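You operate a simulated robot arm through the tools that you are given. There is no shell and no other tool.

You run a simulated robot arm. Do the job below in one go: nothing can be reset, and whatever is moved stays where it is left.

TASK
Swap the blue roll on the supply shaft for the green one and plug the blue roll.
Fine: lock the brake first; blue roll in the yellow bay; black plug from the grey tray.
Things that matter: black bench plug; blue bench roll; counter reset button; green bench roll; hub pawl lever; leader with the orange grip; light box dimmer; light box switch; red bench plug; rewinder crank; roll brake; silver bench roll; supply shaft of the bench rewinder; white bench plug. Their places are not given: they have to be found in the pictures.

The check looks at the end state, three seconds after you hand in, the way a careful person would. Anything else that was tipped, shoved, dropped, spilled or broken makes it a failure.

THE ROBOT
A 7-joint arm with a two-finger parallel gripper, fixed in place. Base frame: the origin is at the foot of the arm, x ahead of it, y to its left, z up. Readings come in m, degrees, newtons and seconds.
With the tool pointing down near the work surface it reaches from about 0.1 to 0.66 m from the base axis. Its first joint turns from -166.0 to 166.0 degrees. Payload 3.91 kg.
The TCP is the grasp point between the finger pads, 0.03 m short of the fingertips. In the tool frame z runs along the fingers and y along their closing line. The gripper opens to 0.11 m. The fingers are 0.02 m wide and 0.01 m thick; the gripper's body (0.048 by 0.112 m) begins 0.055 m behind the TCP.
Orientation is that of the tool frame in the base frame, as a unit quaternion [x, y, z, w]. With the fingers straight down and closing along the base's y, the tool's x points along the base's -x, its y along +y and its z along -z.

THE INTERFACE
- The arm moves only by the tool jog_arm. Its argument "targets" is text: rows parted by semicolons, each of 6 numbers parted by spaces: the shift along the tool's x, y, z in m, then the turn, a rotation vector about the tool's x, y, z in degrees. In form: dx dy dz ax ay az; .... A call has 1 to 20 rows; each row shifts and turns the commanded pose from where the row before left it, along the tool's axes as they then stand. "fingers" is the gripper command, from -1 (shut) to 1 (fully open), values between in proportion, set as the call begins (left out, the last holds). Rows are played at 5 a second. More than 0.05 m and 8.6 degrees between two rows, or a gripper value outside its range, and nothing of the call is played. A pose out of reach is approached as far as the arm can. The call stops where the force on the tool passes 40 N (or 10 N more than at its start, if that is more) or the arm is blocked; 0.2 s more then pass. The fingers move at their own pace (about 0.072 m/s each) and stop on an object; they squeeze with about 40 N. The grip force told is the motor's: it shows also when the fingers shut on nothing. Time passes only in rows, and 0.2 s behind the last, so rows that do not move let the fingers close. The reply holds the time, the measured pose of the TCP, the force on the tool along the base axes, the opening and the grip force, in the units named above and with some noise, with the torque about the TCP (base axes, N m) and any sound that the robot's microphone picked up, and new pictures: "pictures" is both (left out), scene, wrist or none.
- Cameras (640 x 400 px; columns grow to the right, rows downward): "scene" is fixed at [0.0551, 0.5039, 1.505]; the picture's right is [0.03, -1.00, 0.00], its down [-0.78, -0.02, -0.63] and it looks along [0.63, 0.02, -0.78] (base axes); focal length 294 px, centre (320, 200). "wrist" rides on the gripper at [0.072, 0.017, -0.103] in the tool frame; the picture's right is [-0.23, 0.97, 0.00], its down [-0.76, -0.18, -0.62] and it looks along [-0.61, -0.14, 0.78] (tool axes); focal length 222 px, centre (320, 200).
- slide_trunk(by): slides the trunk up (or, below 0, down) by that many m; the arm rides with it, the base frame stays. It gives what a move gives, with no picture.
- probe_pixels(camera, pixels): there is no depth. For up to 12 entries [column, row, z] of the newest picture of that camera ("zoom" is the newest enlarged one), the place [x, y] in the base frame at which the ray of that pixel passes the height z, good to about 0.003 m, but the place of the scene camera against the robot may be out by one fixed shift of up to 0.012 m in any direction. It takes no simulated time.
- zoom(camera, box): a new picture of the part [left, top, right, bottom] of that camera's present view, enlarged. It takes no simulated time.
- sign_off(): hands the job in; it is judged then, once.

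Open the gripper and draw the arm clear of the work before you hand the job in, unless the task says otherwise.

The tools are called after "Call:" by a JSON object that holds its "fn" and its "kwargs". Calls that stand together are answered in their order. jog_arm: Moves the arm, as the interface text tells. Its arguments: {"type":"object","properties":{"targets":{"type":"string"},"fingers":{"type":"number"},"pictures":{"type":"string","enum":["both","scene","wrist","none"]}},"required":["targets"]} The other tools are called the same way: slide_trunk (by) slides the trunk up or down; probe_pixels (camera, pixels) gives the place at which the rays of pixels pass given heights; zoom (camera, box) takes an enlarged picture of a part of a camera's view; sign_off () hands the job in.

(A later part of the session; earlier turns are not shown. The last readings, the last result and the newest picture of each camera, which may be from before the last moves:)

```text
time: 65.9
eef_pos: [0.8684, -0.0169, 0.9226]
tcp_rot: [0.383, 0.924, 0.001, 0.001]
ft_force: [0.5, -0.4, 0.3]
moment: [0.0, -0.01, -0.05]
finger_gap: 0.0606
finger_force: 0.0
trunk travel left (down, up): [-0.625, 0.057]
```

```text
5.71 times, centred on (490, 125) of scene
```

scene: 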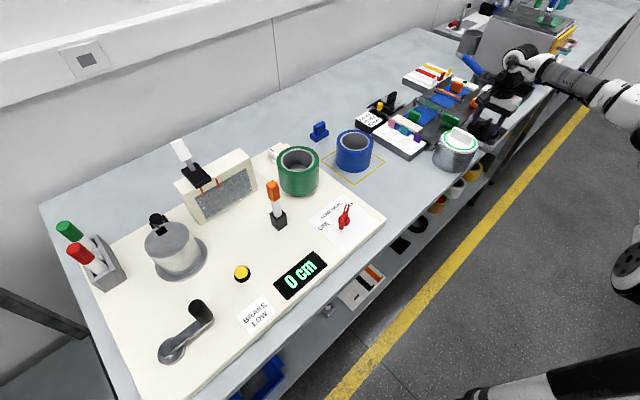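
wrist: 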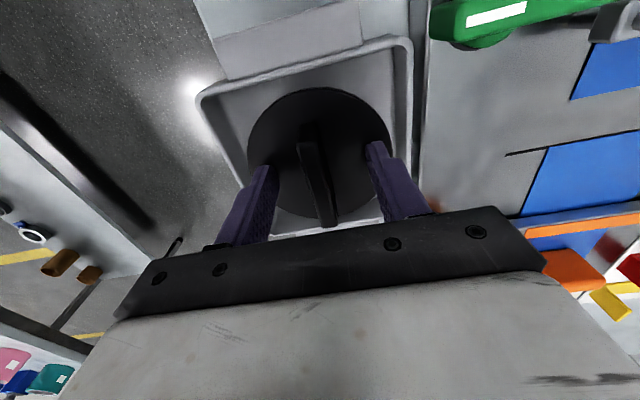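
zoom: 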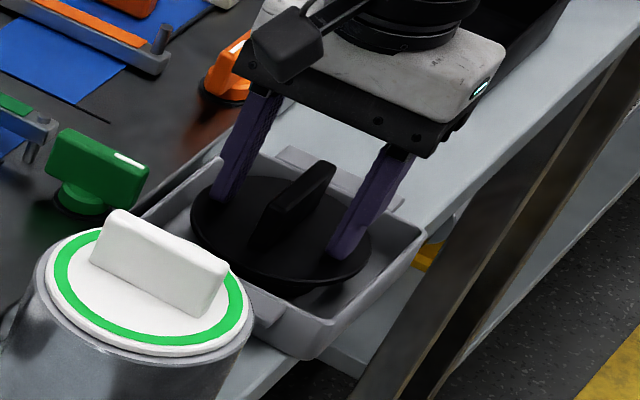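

No contact yet with tips at about 0.893, now close to the disc. I lower 3 mm more and close on the handle.

Call:
{"fn": "jog_arm", "kwargs": {"targets": "0 0 0.003 0 0 0; 0 0 0 0 0 0", "pictures": "none"}}

Call:
{"fn": "jog_arm", "kwargs": {"targets": "0 0 0 0 0 0; 0 0 0 0 0 0; 0 0 0 0 0 0; 0 0 0 0 0 0; 0 0 0 0 0 0", "fingers": -1}}

Call:
{"fn": "zoom", "kwargs": {"camera": "wrist", "box": [200, 60, 480, 230]}}

Call:
{"fn": "zoom", "kwargs": {"camera": "scene", "box": [450, 90, 530, 160]}}

```text
time: 66.5
eef_pos: [0.8671, -0.0182, 0.9206]
tcp_rot: [0.382, 0.924, 0.0, 0.0]
ft_force: [0.3, -1.9, 5.7]
moment: [-0.1, 0.06, 0.0]
finger_gap: 0.0609
finger_force: 0.1
trunk travel left (down, up): [-0.625, 0.057]
```

```text
time: 67.7
eef_pos: [0.8674, -0.0172, 0.9204]
tcp_rot: [0.382, 0.924, 0.001, 0.0]
ft_force: [1.5, 1.0, 9.4]
moment: [-0.04, -0.07, 0.0]
finger_gap: 0.0109
finger_force: 40.5
trunk travel left (down, up): [-0.625, 0.057]
```

scene: 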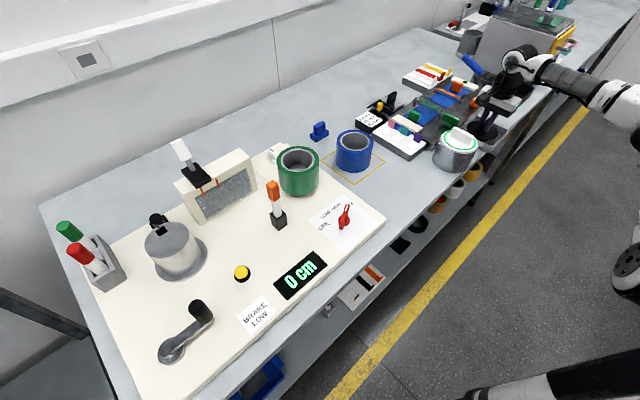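
wrist: 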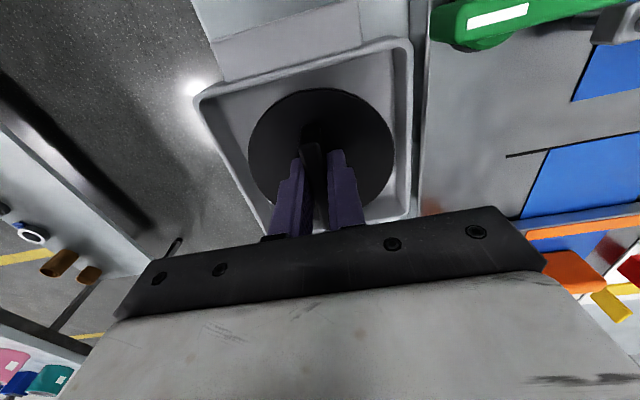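

```text
2.29 times, centred on (340, 145) of wrist
```

zoom: 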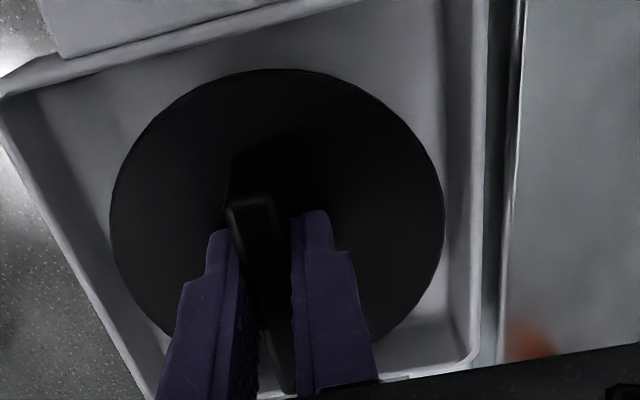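

```text
5.71 times, centred on (490, 125) of scene
```

zoom: 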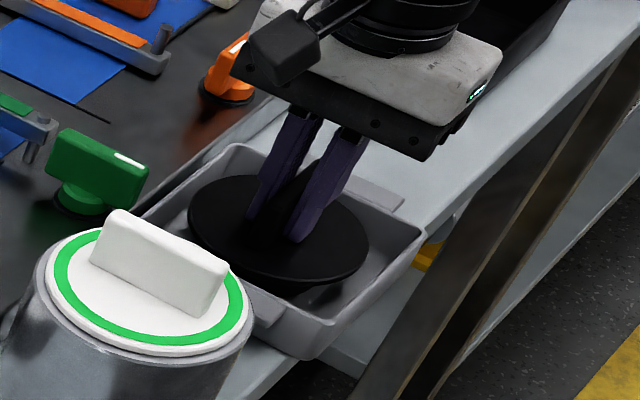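

The handle is gripped (gap 0.0109) with tips on the disc. I lift the plug straight up 0.10 m.

Call:
{"fn": "jog_arm", "kwargs": {"targets": "0 0 -0.01 0 0 0; 0 0 -0.02 0 0 0; 0 0 -0.025 0 0 0; 0 0 -0.025 0 0 0; 0 0 0 0 0 0; 0 0 0 0 0 0"}}

Call:
{"fn": "zoom", "kwargs": {"camera": "wrist", "box": [200, 60, 480, 230]}}

Call:
{"fn": "zoom", "kwargs": {"camera": "scene", "box": [430, 60, 550, 160]}}

```text
time: 69.1
eef_pos: [0.8685, -0.017, 1.0]
tcp_rot: [0.383, 0.924, 0.001, 0.001]
ft_force: [-0.6, 0.3, -1.3]
moment: [-0.04, -0.01, -0.01]
finger_gap: 0.011
finger_force: 40.3
trunk travel left (down, up): [-0.625, 0.057]
```

scene: 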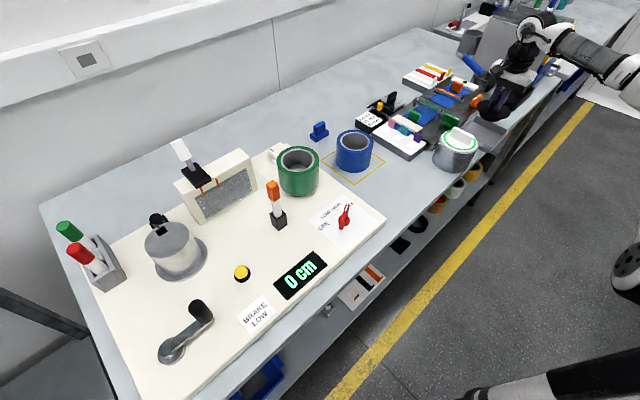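
wrist: 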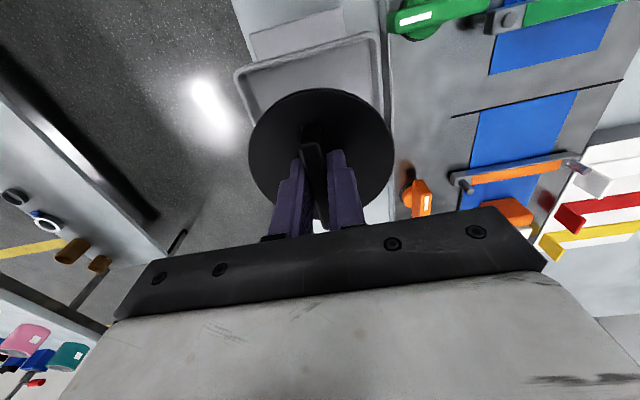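

```text
2.29 times, centred on (340, 145) of wrist
```

zoom: 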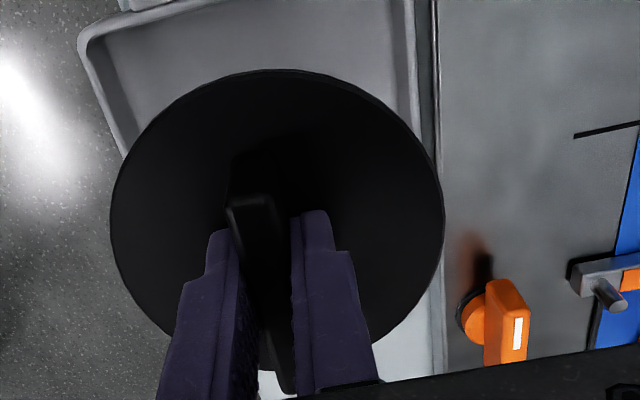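

```text
4.00 times, centred on (490, 110) of scene
```

zoom: 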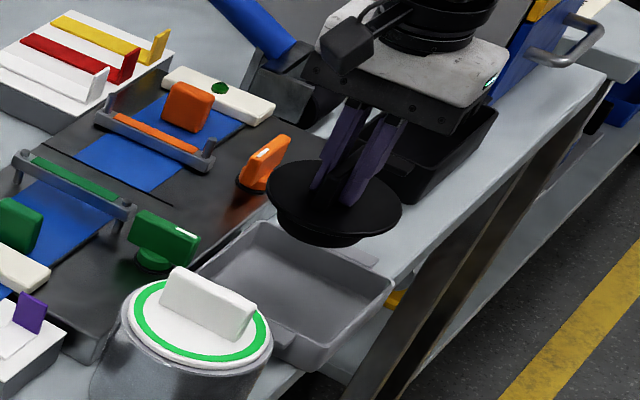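

The plug hangs level in the fingers, centred within about 2 mm, about 1.3 N. I retract and raise it, then carry it over the bench to above the blue roll at z about 1.06.

Call:
{"fn": "jog_arm", "kwargs": {"targets": "0.0209 -0.0209 -0.02 0 0 0; 0.0209 -0.0209 -0.02 0 0 0; 0.0208 -0.0208 -0.02 0 0 0; 0.03111 0.025 0 0 0 0; 0.03111 0.025 0 0 0 0; 0.03111 0.025 0 0 0 0; 0.03111 0.025 0 0 0 0; 0.03111 0.025 0 0 0 0; 0.03111 0.025 0 0 0 0; 0.03111 0.025 0 0 0 0; 0.03111 0.025 0 0 0 0; 0 0 0 0 0 0; 0 0 0 0 0 0"}}

Call:
{"fn": "zoom", "kwargs": {"camera": "scene", "box": [310, 70, 450, 190]}}

```text
time: 71.9
eef_pos: [0.7419, 0.2998, 1.0578]
tcp_rot: [0.383, 0.924, 0.001, 0.001]
ft_force: [-0.8, 0.1, -0.5]
moment: [0.02, -0.03, 0.0]
finger_gap: 0.0114
finger_force: 39.9
trunk travel left (down, up): [-0.625, 0.057]
```

scene: 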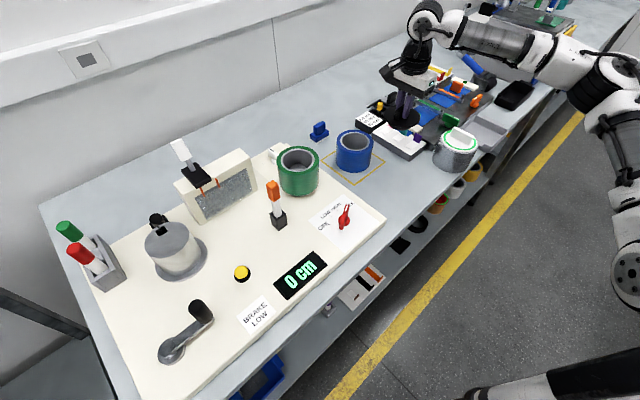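
wrist: 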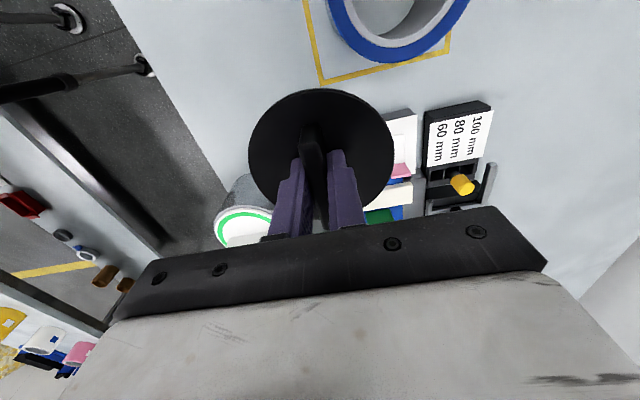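

```text
3.33 times, centred on (380, 130) of scene
```

zoom: 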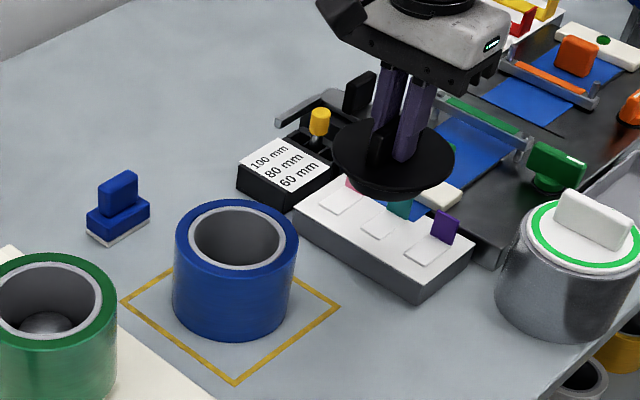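

The plug is held level. I finish the move to above the blue roll (estimate (0.7335, 0.4195)), staying at z 1.058.

Call:
{"fn": "jog_arm", "kwargs": {"targets": "0.0302 0.02623 0 0 0 0; 0.0302 0.02623 0 0 0 0; 0.0302 0.02623 0 0 0 0; 0 0 0 0 0 0; 0 0 0 0 0 0"}}

Call:
{"fn": "zoom", "kwargs": {"camera": "scene", "box": [310, 80, 400, 180]}}

Call:
{"fn": "zoom", "kwargs": {"camera": "wrist", "box": [200, 20, 440, 230]}}

```text
time: 73.1
eef_pos: [0.7331, 0.4187, 1.0567]
tcp_rot: [0.383, 0.924, 0.001, 0.0]
ft_force: [0.0, 0.6, 0.3]
moment: [0.01, 0.02, -0.01]
finger_gap: 0.0107
finger_force: 40.0
trunk travel left (down, up): [-0.625, 0.057]
```

scene: 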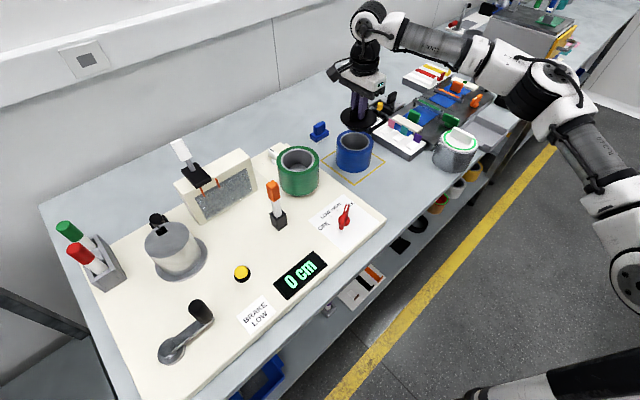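
wrist: 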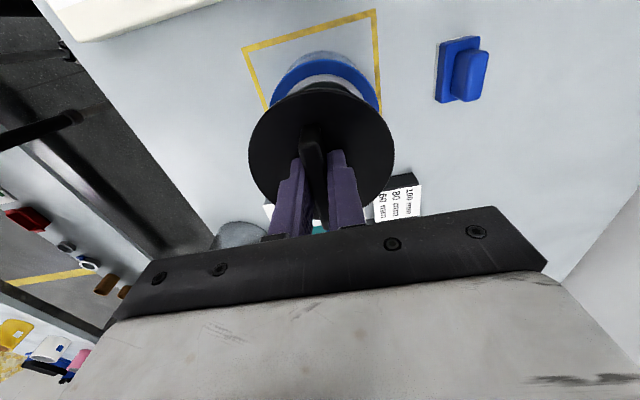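

```text
4.00 times, centred on (355, 130) of scene
```

zoom: 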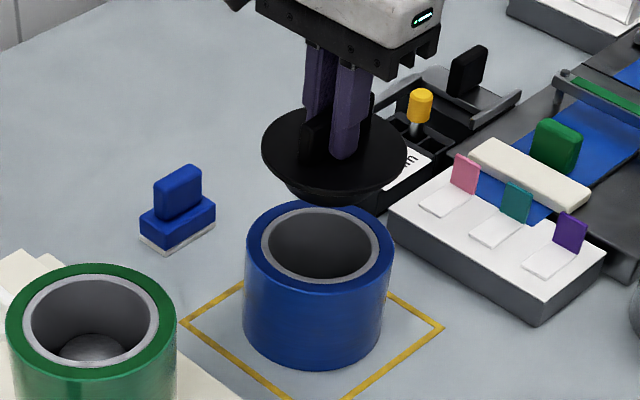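

```text
1.90 times, centred on (320, 125) of wrist
```

zoom: 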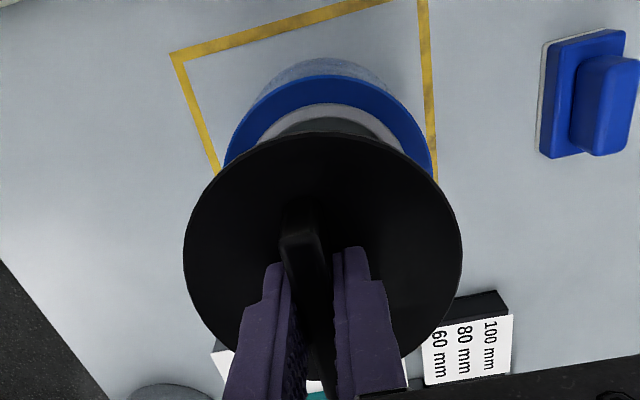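

I take larger zooms of both pictures to compare the disc with the rim accurately.

Call:
{"fn": "zoom", "kwargs": {"camera": "scene", "box": [330, 95, 385, 150]}}

Call:
{"fn": "zoom", "kwargs": {"camera": "scene", "box": [325, 125, 385, 180]}}

Call:
{"fn": "zoom", "kwargs": {"camera": "wrist", "box": [230, 30, 410, 140]}}

```text
7.27 times, centred on (358, 122) of scene
```

zoom: 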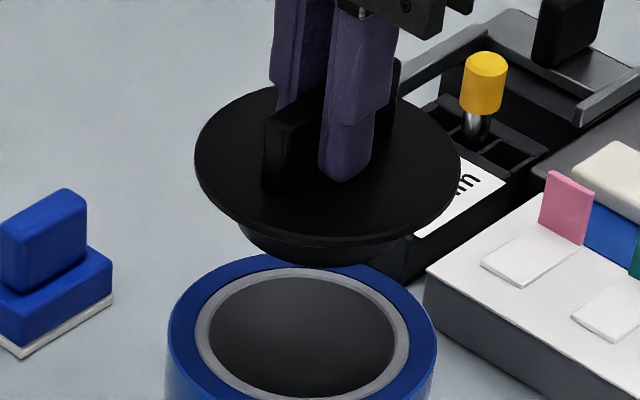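

```text
7.27 times, centred on (355, 152) of scene
```

zoom: 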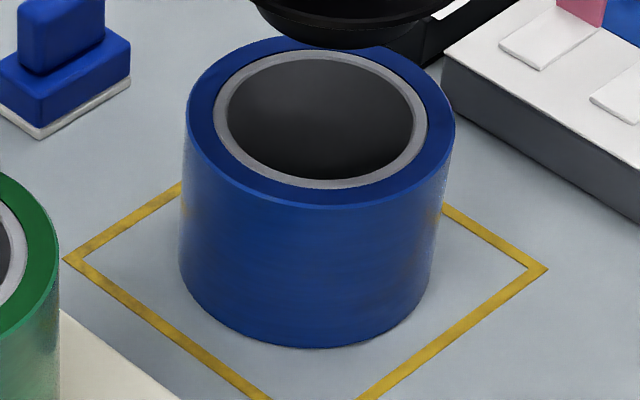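

```text
3.56 times, centred on (320, 85) of wrist
```

zoom: 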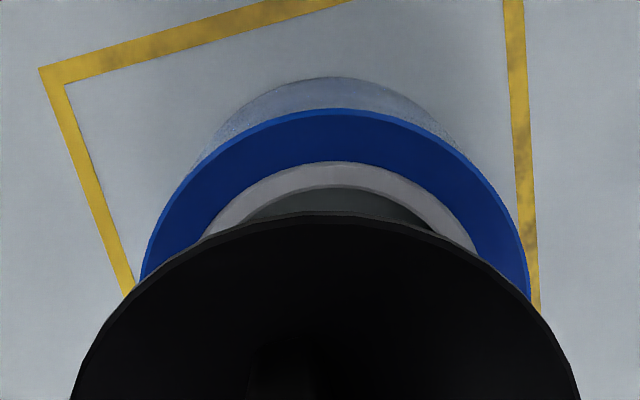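

Comparing in both cameras, the roll's axis is only about 2.5 mm in +x and 1 mm in +y from the disc. I correct and lower 52 mm so the plug's nose is just above the rim, then compare again.

Call:
{"fn": "jog_arm", "kwargs": {"targets": "-0.001 0.0025 0 0 0 0; 0 0 0.02 0 0 0; 0 0 0.018 0 0 0; 0 0 0.012 0 0 0; 0 0 0 0 0 0; 0 0 0 0 0 0"}}

Call:
{"fn": "zoom", "kwargs": {"camera": "scene", "box": [325, 105, 385, 160]}}

Call:
{"fn": "zoom", "kwargs": {"camera": "wrist", "box": [230, 30, 410, 140]}}

```text
time: 74.5
eef_pos: [0.7373, 0.4199, 1.0088]
tcp_rot: [0.383, 0.924, -0.001, -0.001]
ft_force: [-0.2, -0.1, -0.9]
moment: [-0.03, -0.02, 0.01]
finger_gap: 0.0111
finger_force: 40.0
trunk travel left (down, up): [-0.625, 0.057]
```

scene: 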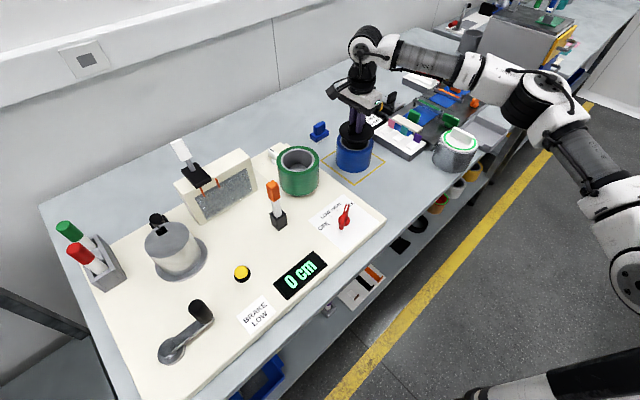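
wrist: 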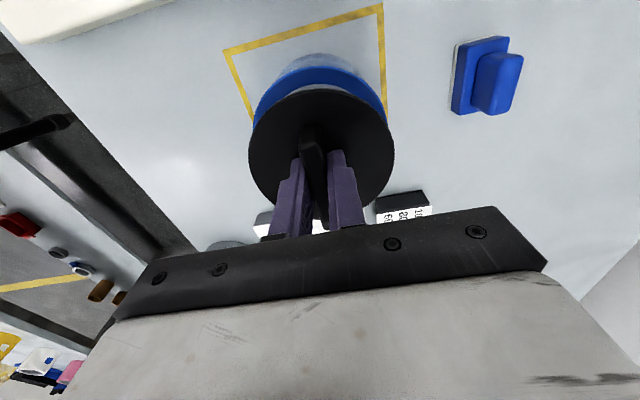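

```text
7.27 times, centred on (355, 132) of scene
```

zoom: 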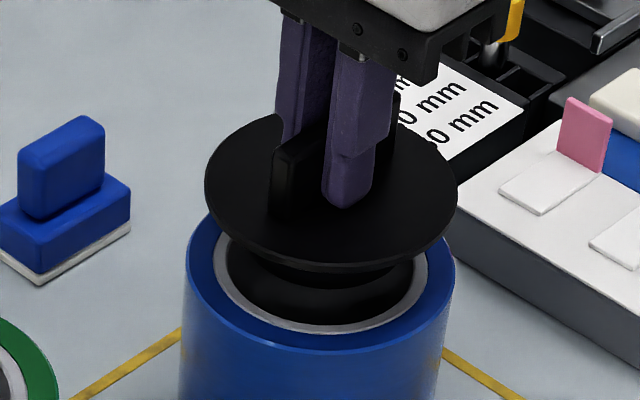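

```text
3.56 times, centred on (320, 85) of wrist
```

zoom: 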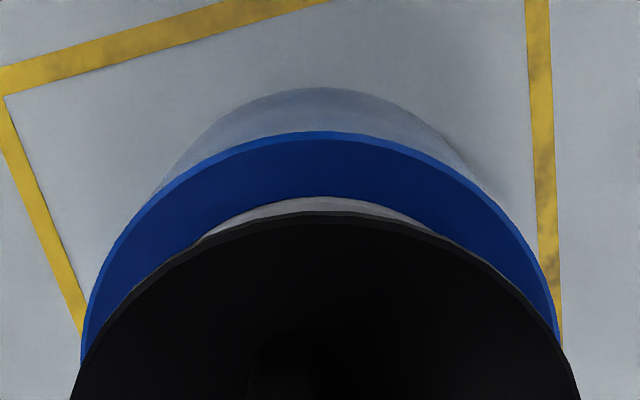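

The disc and rim now agree within about 1.5 mm in both views. I nudge 1 mm to tool +x and lower slowly into the hole.

Call:
{"fn": "jog_arm", "kwargs": {"targets": "0.001 0 0.004 0 0 0; 0 0 0.004 0 0 0; 0 0 0.004 0 0 0; 0 0 0.004 0 0 0; 0 0 0 0 0 0"}}

Call:
{"fn": "zoom", "kwargs": {"camera": "scene", "box": [325, 105, 385, 160]}}

Call:
{"fn": "zoom", "kwargs": {"camera": "wrist", "box": [230, 30, 410, 140]}}

```text
time: 75.7
eef_pos: [0.7381, 0.4212, 0.9935]
tcp_rot: [0.383, 0.924, 0.0, 0.0]
ft_force: [0.5, -0.1, -1.3]
moment: [-0.02, 0.0, -0.05]
finger_gap: 0.0112
finger_force: 40.2
trunk travel left (down, up): [-0.625, 0.057]
```

scene: 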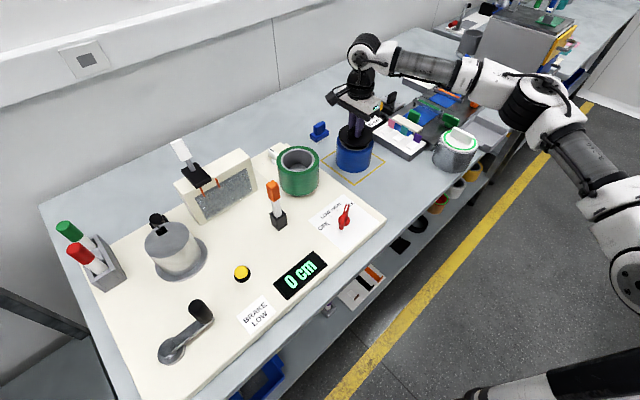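
wrist: 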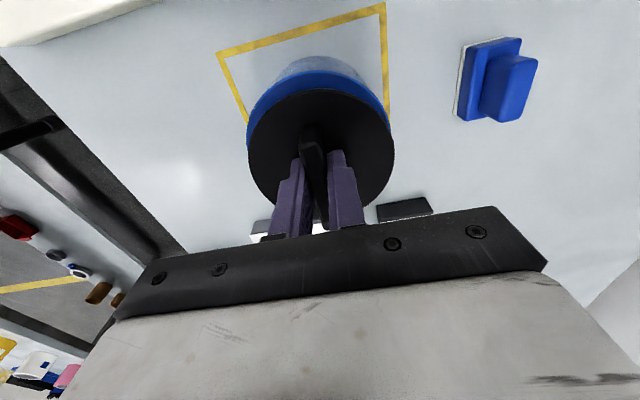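

```text
7.27 times, centred on (355, 132) of scene
```

zoom: 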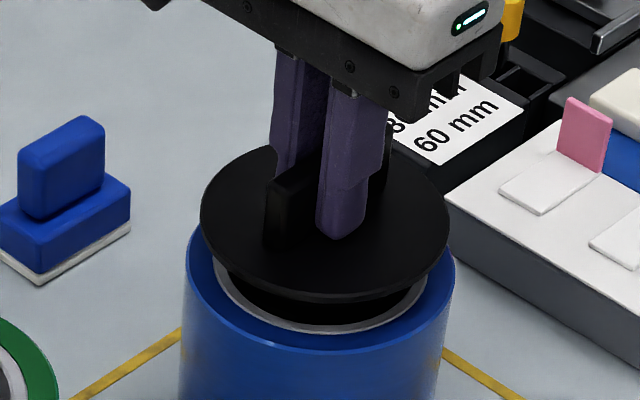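

```text
3.56 times, centred on (320, 85) of wrist
```

zoom: 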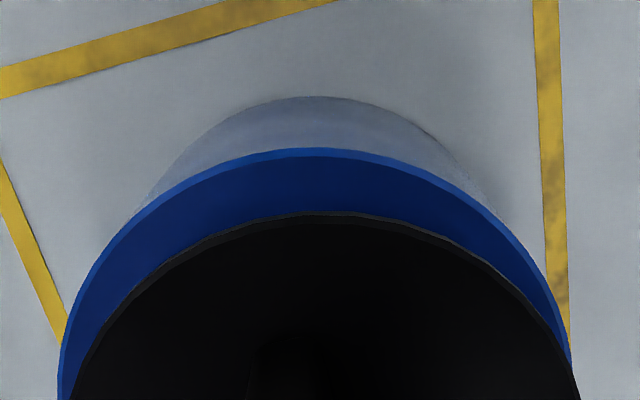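

Alignment still holds within about 1.5 mm and there is no contact. I shift about 1 mm and go on lowering in 3 mm steps.

Call:
{"fn": "jog_arm", "kwargs": {"targets": "0.001 -0.001 0.002 0 0 0; 0 0 0.003 0 0 0; 0 0 0.003 0 0 0; 0 0 0 0 0 0", "pictures": "scene"}}

Call:
{"fn": "zoom", "kwargs": {"camera": "scene", "box": [325, 105, 385, 160]}}

```text
time: 76.7
eef_pos: [0.7357, 0.4216, 0.985]
tcp_rot: [0.384, 0.923, 0.0, 0.0]
ft_force: [-0.1, -0.1, 0.2]
moment: [-0.02, -0.03, 0.01]
finger_gap: 0.0113
finger_force: 40.6
trunk travel left (down, up): [-0.625, 0.057]
```

scene: 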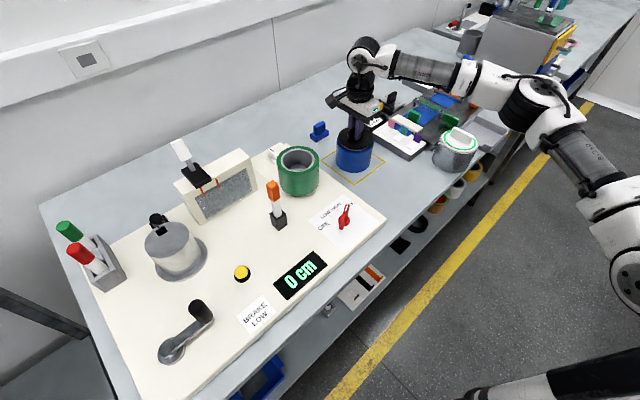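

```text
7.27 times, centred on (355, 132) of scene
```

zoom: 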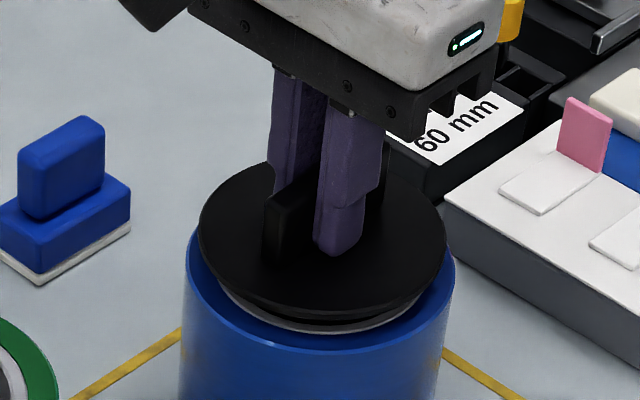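

The nose is now about at rim level with no force. I continue down toward seating in 3 mm steps.

Call:
{"fn": "jog_arm", "kwargs": {"targets": "0 0 0.003 0 0 0; 0 0 0.003 0 0 0; 0 0 0.002 0 0 0; 0 0 0 0 0 0"}}

Call:
{"fn": "zoom", "kwargs": {"camera": "scene", "box": [325, 105, 385, 160]}}

Call:
{"fn": "zoom", "kwargs": {"camera": "wrist", "box": [230, 30, 410, 140]}}

```text
time: 77.7
eef_pos: [0.7355, 0.4208, 0.9784]
tcp_rot: [0.382, 0.924, 0.001, 0.0]
ft_force: [-0.6, -0.7, -0.6]
moment: [0.03, -0.01, -0.02]
finger_gap: 0.0112
finger_force: 39.2
trunk travel left (down, up): [-0.625, 0.057]
```

scene: 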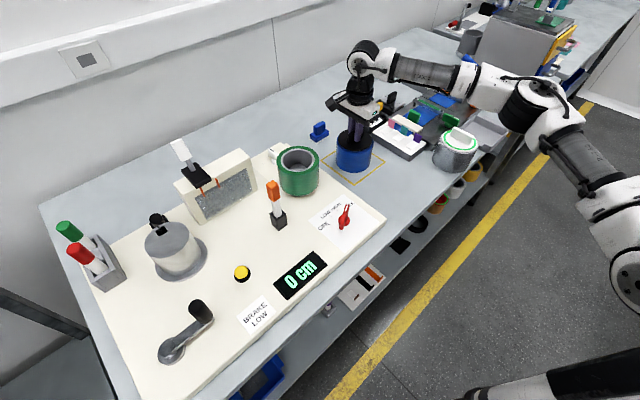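
wrist: 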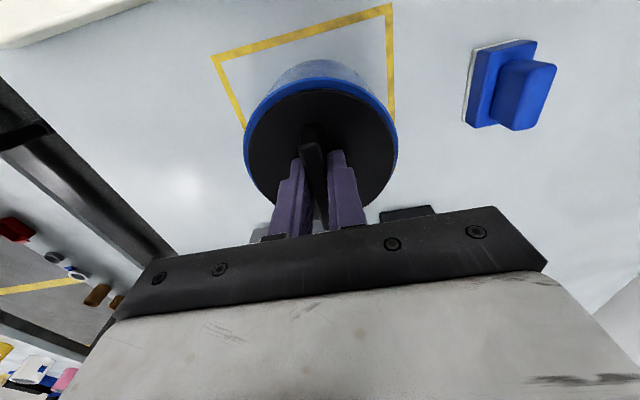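

```text
7.27 times, centred on (355, 132) of scene
```

zoom: 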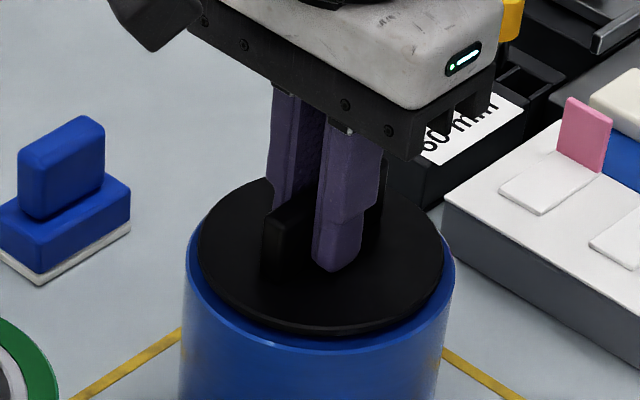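

```text
3.56 times, centred on (320, 85) of wrist
```

zoom: 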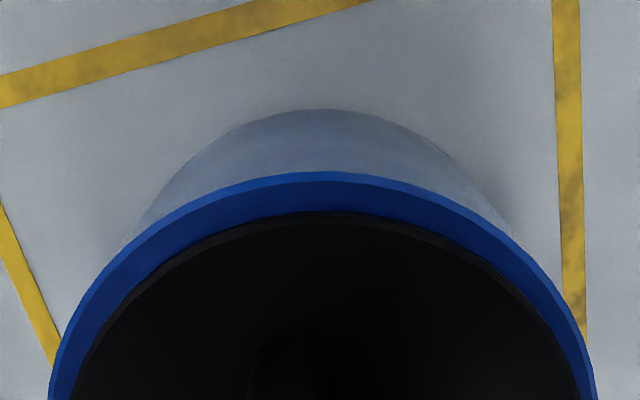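

Still free, the disc nearly on the rim and concentric. I lower in 2 mm steps until it seats.

Call:
{"fn": "jog_arm", "kwargs": {"targets": "0 0 0.002 0 0 0; 0 0 0.002 0 0 0; 0 0 0.002 0 0 0; 0 0 0 0 0 0", "pictures": "scene"}}

Call:
{"fn": "zoom", "kwargs": {"camera": "scene", "box": [325, 105, 385, 160]}}

```text
time: 78.7
eef_pos: [0.7362, 0.4215, 0.975]
tcp_rot: [0.383, 0.924, 0.002, 0.001]
ft_force: [5.4, 2.6, 20.1]
moment: [-0.26, 0.17, 0.09]
finger_gap: 0.011
finger_force: 39.1
trunk travel left (down, up): [-0.625, 0.057]
```

scene: 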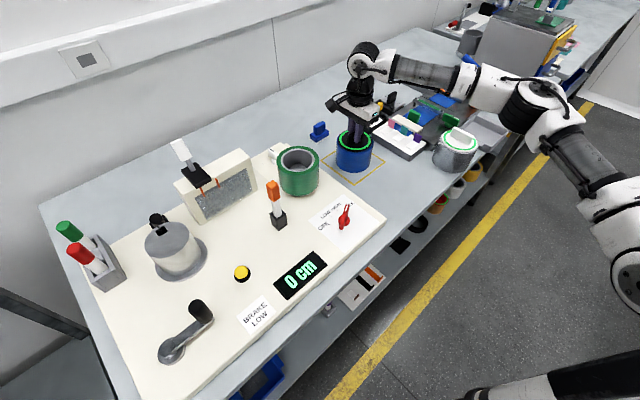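

```text
7.27 times, centred on (355, 132) of scene
```

zoom: 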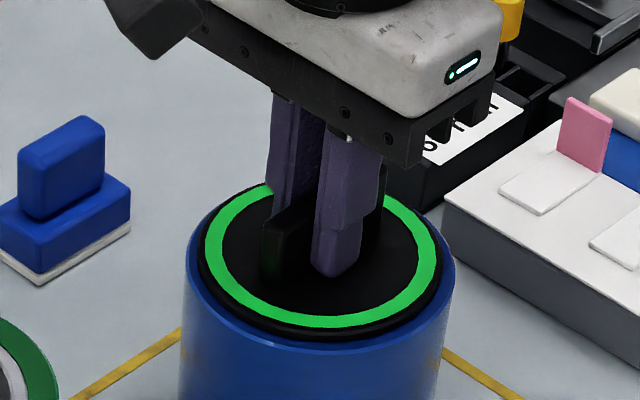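

A green ring lit up on the plug as 20 N of seating force appeared: it is in. I open the fingers and lift away straight up.

Call:
{"fn": "jog_arm", "kwargs": {"targets": "0 0 0 0 0 0; 0 0 0 0 0 0; 0 0 0 0 0 0", "fingers": -0.2, "pictures": "none"}}

Call:
{"fn": "jog_arm", "kwargs": {"targets": "0 0 -0.01 0 0 0; 0 0 -0.02 0 0 0; 0 0 -0.03 0 0 0; 0 0 -0.03 0 0 0; 0 0 0 0 0 0"}}

Call:
{"fn": "zoom", "kwargs": {"camera": "scene", "box": [250, 100, 410, 220]}}

```text
time: 79.5
eef_pos: [0.7341, 0.4212, 0.9735]
tcp_rot: [0.383, 0.924, 0.003, 0.001]
ft_force: [4.8, 6.5, 28.9]
moment: [-0.09, 0.09, 0.04]
finger_gap: 0.0406
finger_force: 0.1
trunk travel left (down, up): [-0.625, 0.057]
```

```text
time: 80.7
eef_pos: [0.7348, 0.421, 1.0633]
tcp_rot: [0.384, 0.924, 0.0, 0.0]
ft_force: [-0.2, -0.2, 0.0]
moment: [0.02, -0.01, 0.03]
finger_gap: 0.0439
finger_force: 0.0
trunk travel left (down, up): [-0.625, 0.057]
```

scene: 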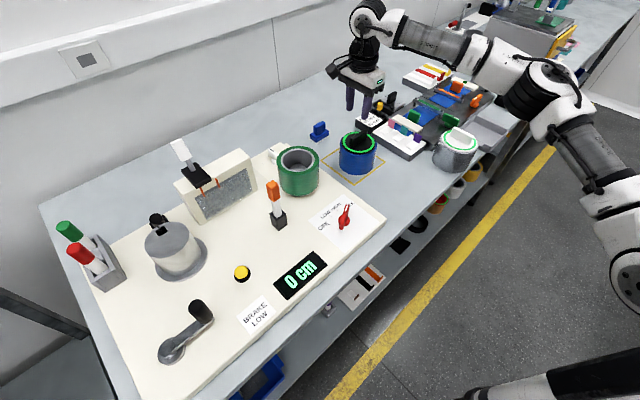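
wrist: 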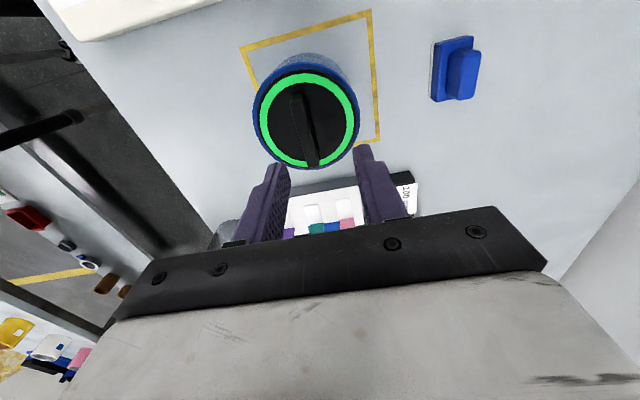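

```text
3.33 times, centred on (330, 160) of scene
```

zoom: 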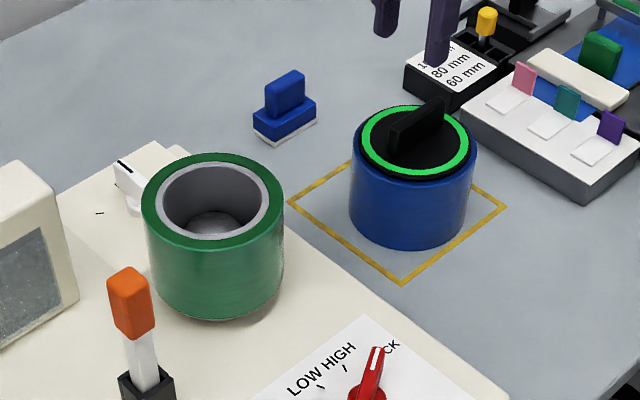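

The plug is in with its green ring lit, but the roll seems to have slid a few millimetres in the bay on release. I measure it against the lines.

Call:
{"fn": "probe_pixels", "kwargs": {"camera": "wrist", "pixels": [[309, 119, 0.945], [309, 119, 0.94], [370, 12, 0.86], [242, 49, 0.86], [379, 141, 0.86]]}}

Call:
{"fn": "probe_pixels", "kwargs": {"camera": "scene", "pixels": [[358, 143.2, 0.94], [320.4, 160.9, 0.86], [354.6, 185.5, 0.86], [385.8, 162.1, 0.86]]}}

Call:
{"fn": "zoom", "kwargs": {"camera": "wrist", "box": [220, 0, 420, 180]}}

Call:
{"fn": "zoom", "kwargs": {"camera": "scene", "box": [315, 120, 395, 195]}}

```text
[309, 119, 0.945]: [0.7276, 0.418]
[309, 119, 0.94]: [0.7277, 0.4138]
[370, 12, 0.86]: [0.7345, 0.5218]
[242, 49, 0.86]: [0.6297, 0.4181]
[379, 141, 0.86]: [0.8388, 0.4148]
```

```text
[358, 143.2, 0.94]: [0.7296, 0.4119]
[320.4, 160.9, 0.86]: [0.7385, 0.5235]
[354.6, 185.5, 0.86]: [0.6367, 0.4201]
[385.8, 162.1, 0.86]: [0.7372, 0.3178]
```

```text
2.22 times, centred on (320, 90) of wrist
```

zoom: 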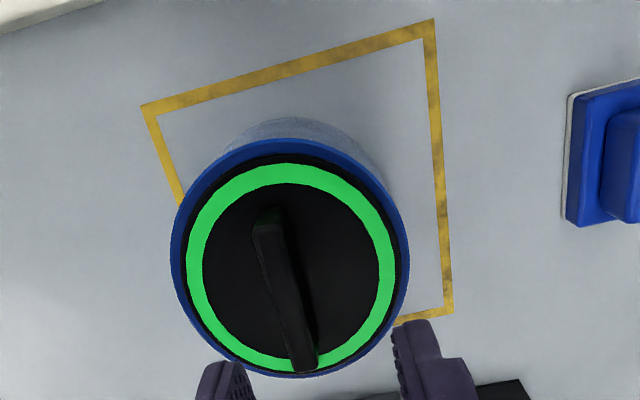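

```text
5.33 times, centred on (355, 158) of scene
```

zoom: 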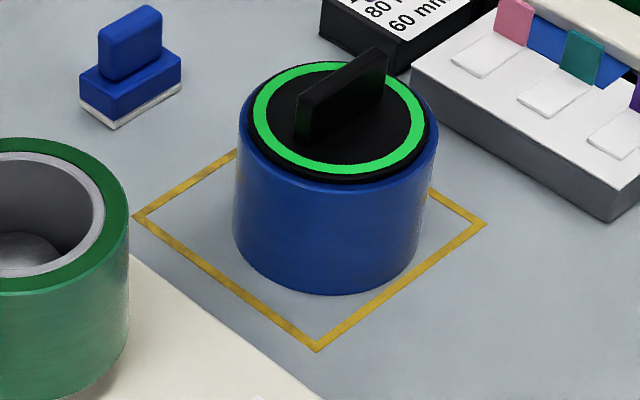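

The roll's axis now sits near (0.728, 0.412), about 12 mm toward me from the bay centre (0.738, 0.419), with its foot close to the yellow line. I will nudge it back gently with closed fingers: first I retreat toward the robot side and turn the hand.

Call:
{"fn": "jog_arm", "kwargs": {"targets": "-0.0005 -0.0325 0 0 0 0; -0.0005 -0.0325 0 0 0 0; -0.0006 -0.0324 0 0 0 0; 0 0 0 0 0 -8.2; 0 0 0 0 0 -8.2; 0 0 0 0 0 -8.2; 0 0 0 0 0 -8.2; 0 0 0 0 0 -8.2; 0 0 0 0 0 -8.2; 0 0 0 0 0 -8.2; 0 0 0 0 0 -8.2; 0 0 0 0 0 -8.2; 0 0 0 0 0 -8.2; 0 0 0 0 0 -8; 0 0 0 0 0 0; 0 0 0 0 0 0", "fingers": -1}}

Call:
{"fn": "zoom", "kwargs": {"camera": "wrist", "box": [200, 20, 440, 230]}}

Call:
{"fn": "zoom", "kwargs": {"camera": "scene", "box": [315, 120, 395, 195]}}

```text
time: 84.1
eef_pos: [0.6685, 0.3522, 1.0618]
tcp_rot: [-0.384, 0.923, 0.001, 0.001]
ft_force: [-0.7, -0.8, -1.2]
moment: [0.01, 0.0, -0.01]
finger_gap: 0.0001
finger_force: 37.0
trunk travel left (down, up): [-0.625, 0.057]
```

scene: 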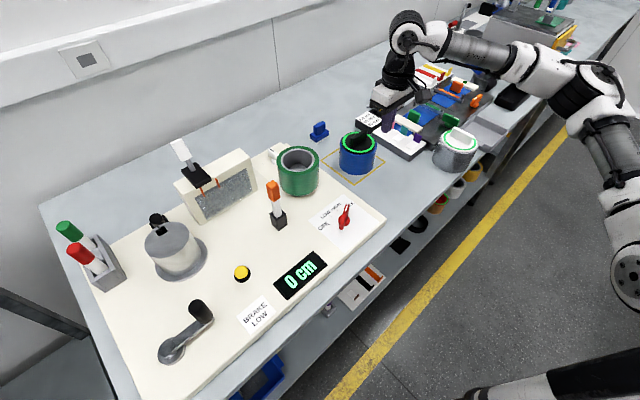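
wrist: 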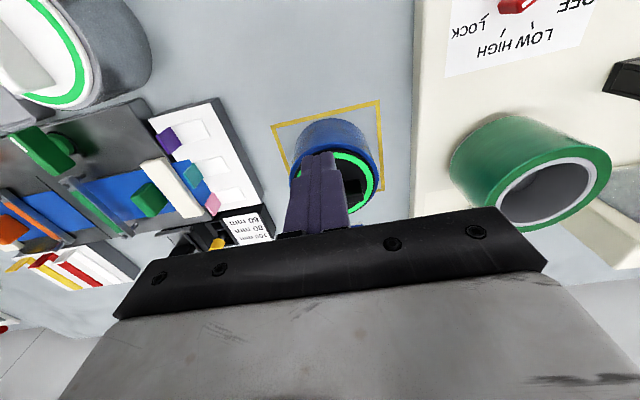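

```text
1.90 times, centred on (320, 125) of wrist
```

zoom: 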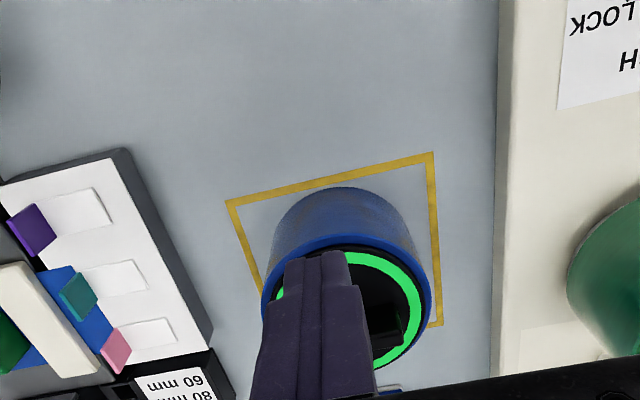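

```text
5.33 times, centred on (355, 158) of scene
```

zoom: 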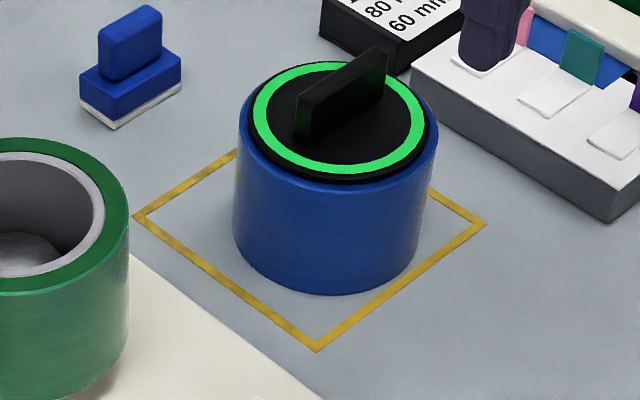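

From this side the roll's foot shows only about 3 mm of gap to the near yellow line. I lower the closed fingers beside the roll (20 mm short of it) for a gentle push.

Call:
{"fn": "jog_arm", "kwargs": {"targets": "0 0 0.03 0 0 0; 0 0 0.03 0 0 0; 0 0 0.03 0 0 0; 0 0 0.03 0 0 0; 0 0 0.025 0 0 0; 0 0 0 0 0 0; 0 0 0 0 0 0"}}

Call:
{"fn": "zoom", "kwargs": {"camera": "wrist", "box": [200, 20, 440, 230]}}

Call:
{"fn": "zoom", "kwargs": {"camera": "scene", "box": [315, 110, 415, 195]}}

```text
time: 85.7
eef_pos: [0.669, 0.3492, 0.917]
tcp_rot: [-0.383, 0.924, -0.001, 0.001]
ft_force: [0.2, 0.4, 0.4]
moment: [0.03, 0.0, -0.02]
finger_gap: 0.0
finger_force: 38.0
trunk travel left (down, up): [-0.625, 0.057]
```

scene: 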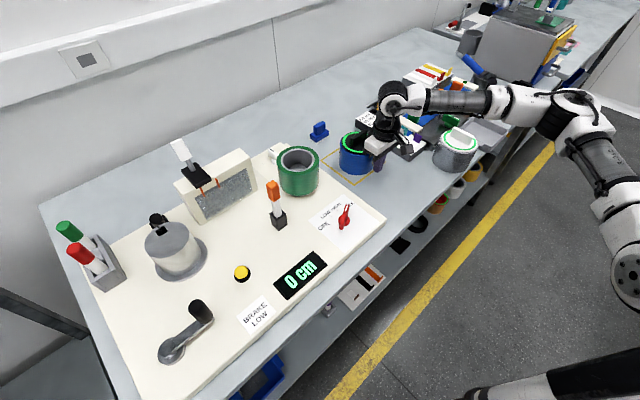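
wrist: 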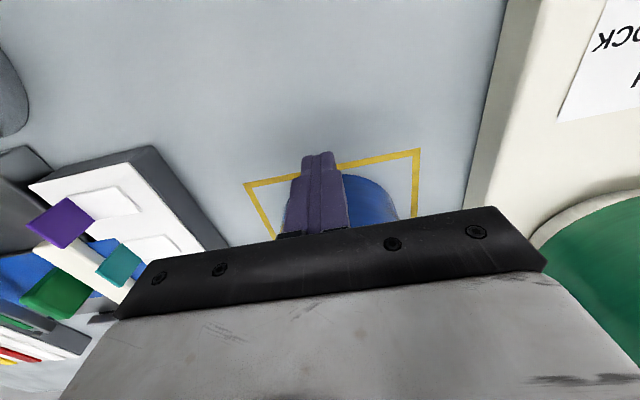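

```text
1.90 times, centred on (320, 125) of wrist
```

zoom: 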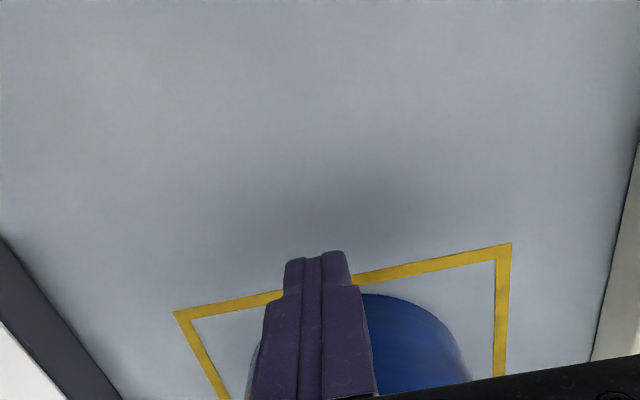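

```text
4.71 times, centred on (365, 152) of scene
```

zoom: 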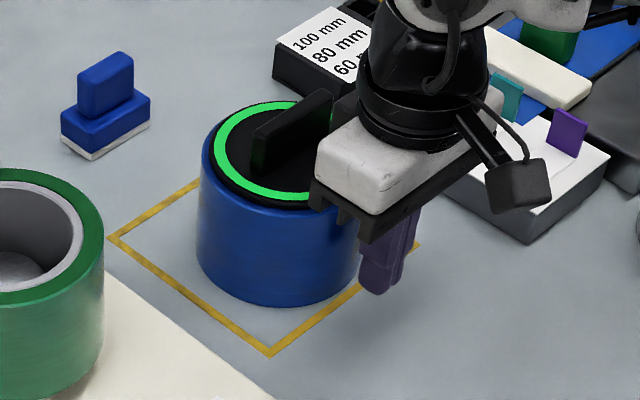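

Clear beside the roll. I advance 15 mm toward it, then creep in small steps to detect contact.

Call:
{"fn": "jog_arm", "kwargs": {"targets": "-0.008 0 0 0 0 0; -0.007 0 0 0 0 0; -0.003 0 0 0 0 0; 0 0 0 0 0 0; 0 0 0 0 0 0", "pictures": "scene"}}

Call:
{"fn": "zoom", "kwargs": {"camera": "scene", "box": [315, 110, 415, 195]}}

```text
time: 86.9
eef_pos: [0.6804, 0.3632, 0.9176]
tcp_rot: [-0.382, 0.924, 0.0, 0.0]
ft_force: [-1.6, -1.6, -0.7]
moment: [0.01, 0.01, 0.01]
finger_gap: 0.0002
finger_force: 37.1
trunk travel left (down, up): [-0.625, 0.057]
```

scene: 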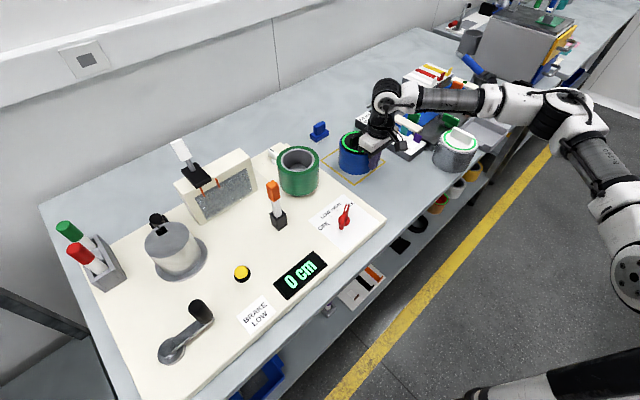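

```text
4.71 times, centred on (365, 152) of scene
```

zoom: 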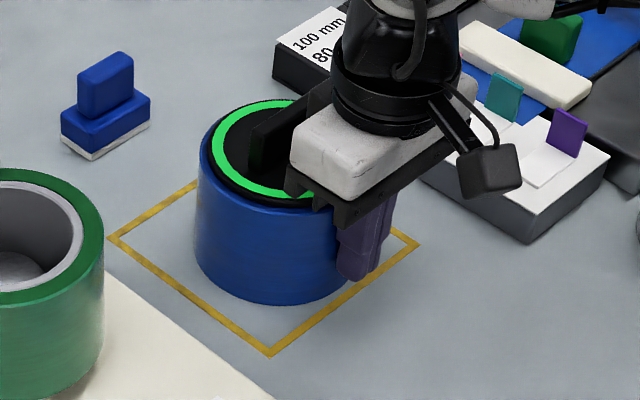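

The force (-1.6, -1.6) N shows contact. I push about 8 mm more in 2 mm steps.

Call:
{"fn": "jog_arm", "kwargs": {"targets": "-0.002 0 0 0 0 0; -0.002 0 0 0 0 0; -0.002 0 0 0 0 0; -0.002 0 0 0 0 0; 0 0 0 0 0 0; 0 0 0 0 0 0"}}

Call:
{"fn": "zoom", "kwargs": {"camera": "scene", "box": [315, 110, 415, 195]}}

```text
time: 88.3
eef_pos: [0.6867, 0.3699, 0.9169]
tcp_rot: [-0.382, 0.924, 0.0, 0.001]
ft_force: [-1.3, -0.5, 0.5]
moment: [0.0, -0.02, 0.01]
finger_gap: 0.0002
finger_force: 37.2
trunk travel left (down, up): [-0.625, 0.057]
```

scene: 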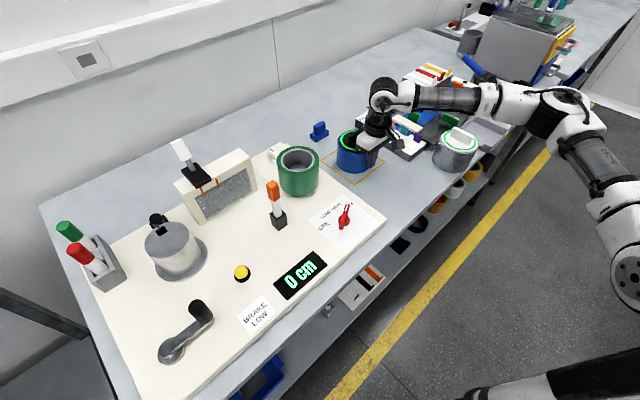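
wrist: 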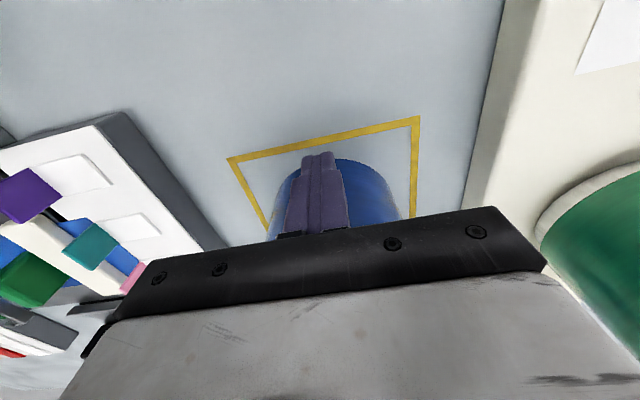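

```text
4.71 times, centred on (365, 152) of scene
```

zoom: 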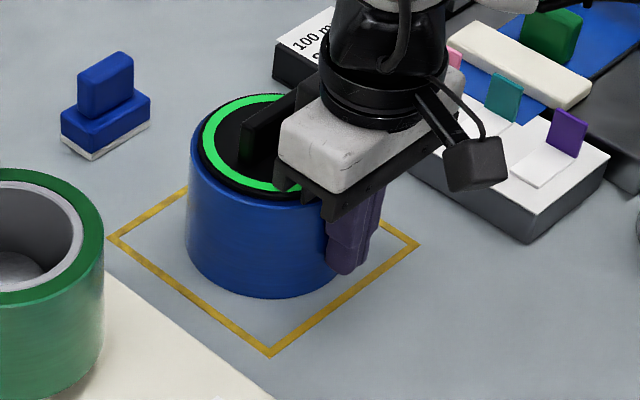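

The roll is now centred between the lines (foot front at zoom row 297, expected 296). I back off and lift away.

Call:
{"fn": "jog_arm", "kwargs": {"targets": "0.01 0 0 0 0 0; 0.02 0 0 0 0 0; 0 0 -0.03 0 0 0; 0 0 -0.04 0 0 0; 0 0 -0.04 0 0 0; 0 0 -0.04 0 0 0; 0 0 0 0 0 0; 0 0 0 0 0 0"}}

Call:
{"fn": "zoom", "kwargs": {"camera": "scene", "box": [250, 110, 410, 220]}}

Call:
{"fn": "zoom", "kwargs": {"camera": "wrist", "box": [200, 20, 440, 230]}}

```text
time: 90.1
eef_pos: [0.6645, 0.3492, 1.0645]
tcp_rot: [-0.383, 0.924, 0.001, 0.001]
ft_force: [-0.5, 0.2, -0.4]
moment: [-0.04, 0.01, 0.0]
finger_gap: 0.0002
finger_force: 38.0
trunk travel left (down, up): [-0.625, 0.057]
```

scene: 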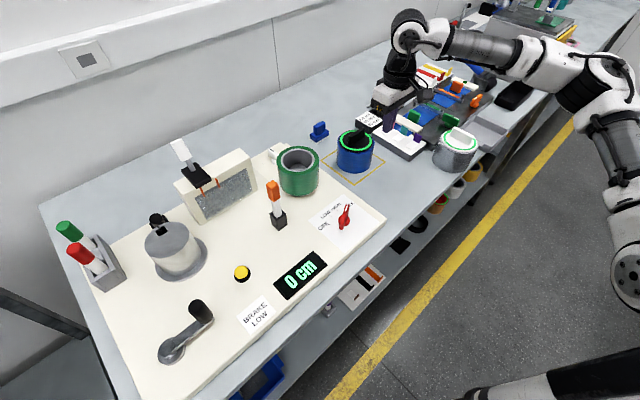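
wrist: 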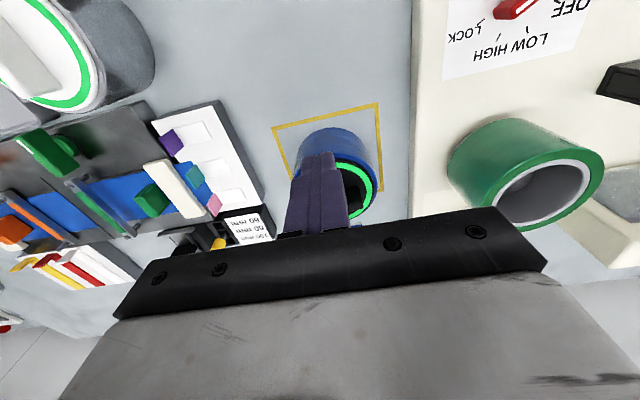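

```text
3.64 times, centred on (330, 165) of scene
```

zoom: 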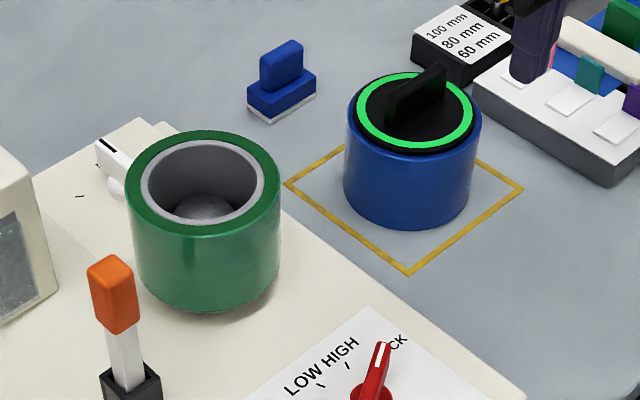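

```text
1.90 times, centred on (320, 125) of wrist
```

zoom: 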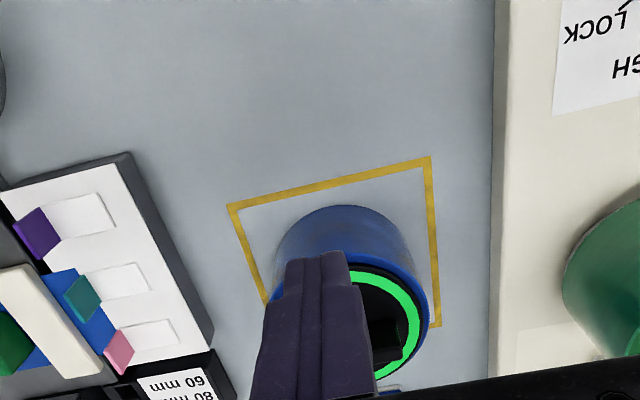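

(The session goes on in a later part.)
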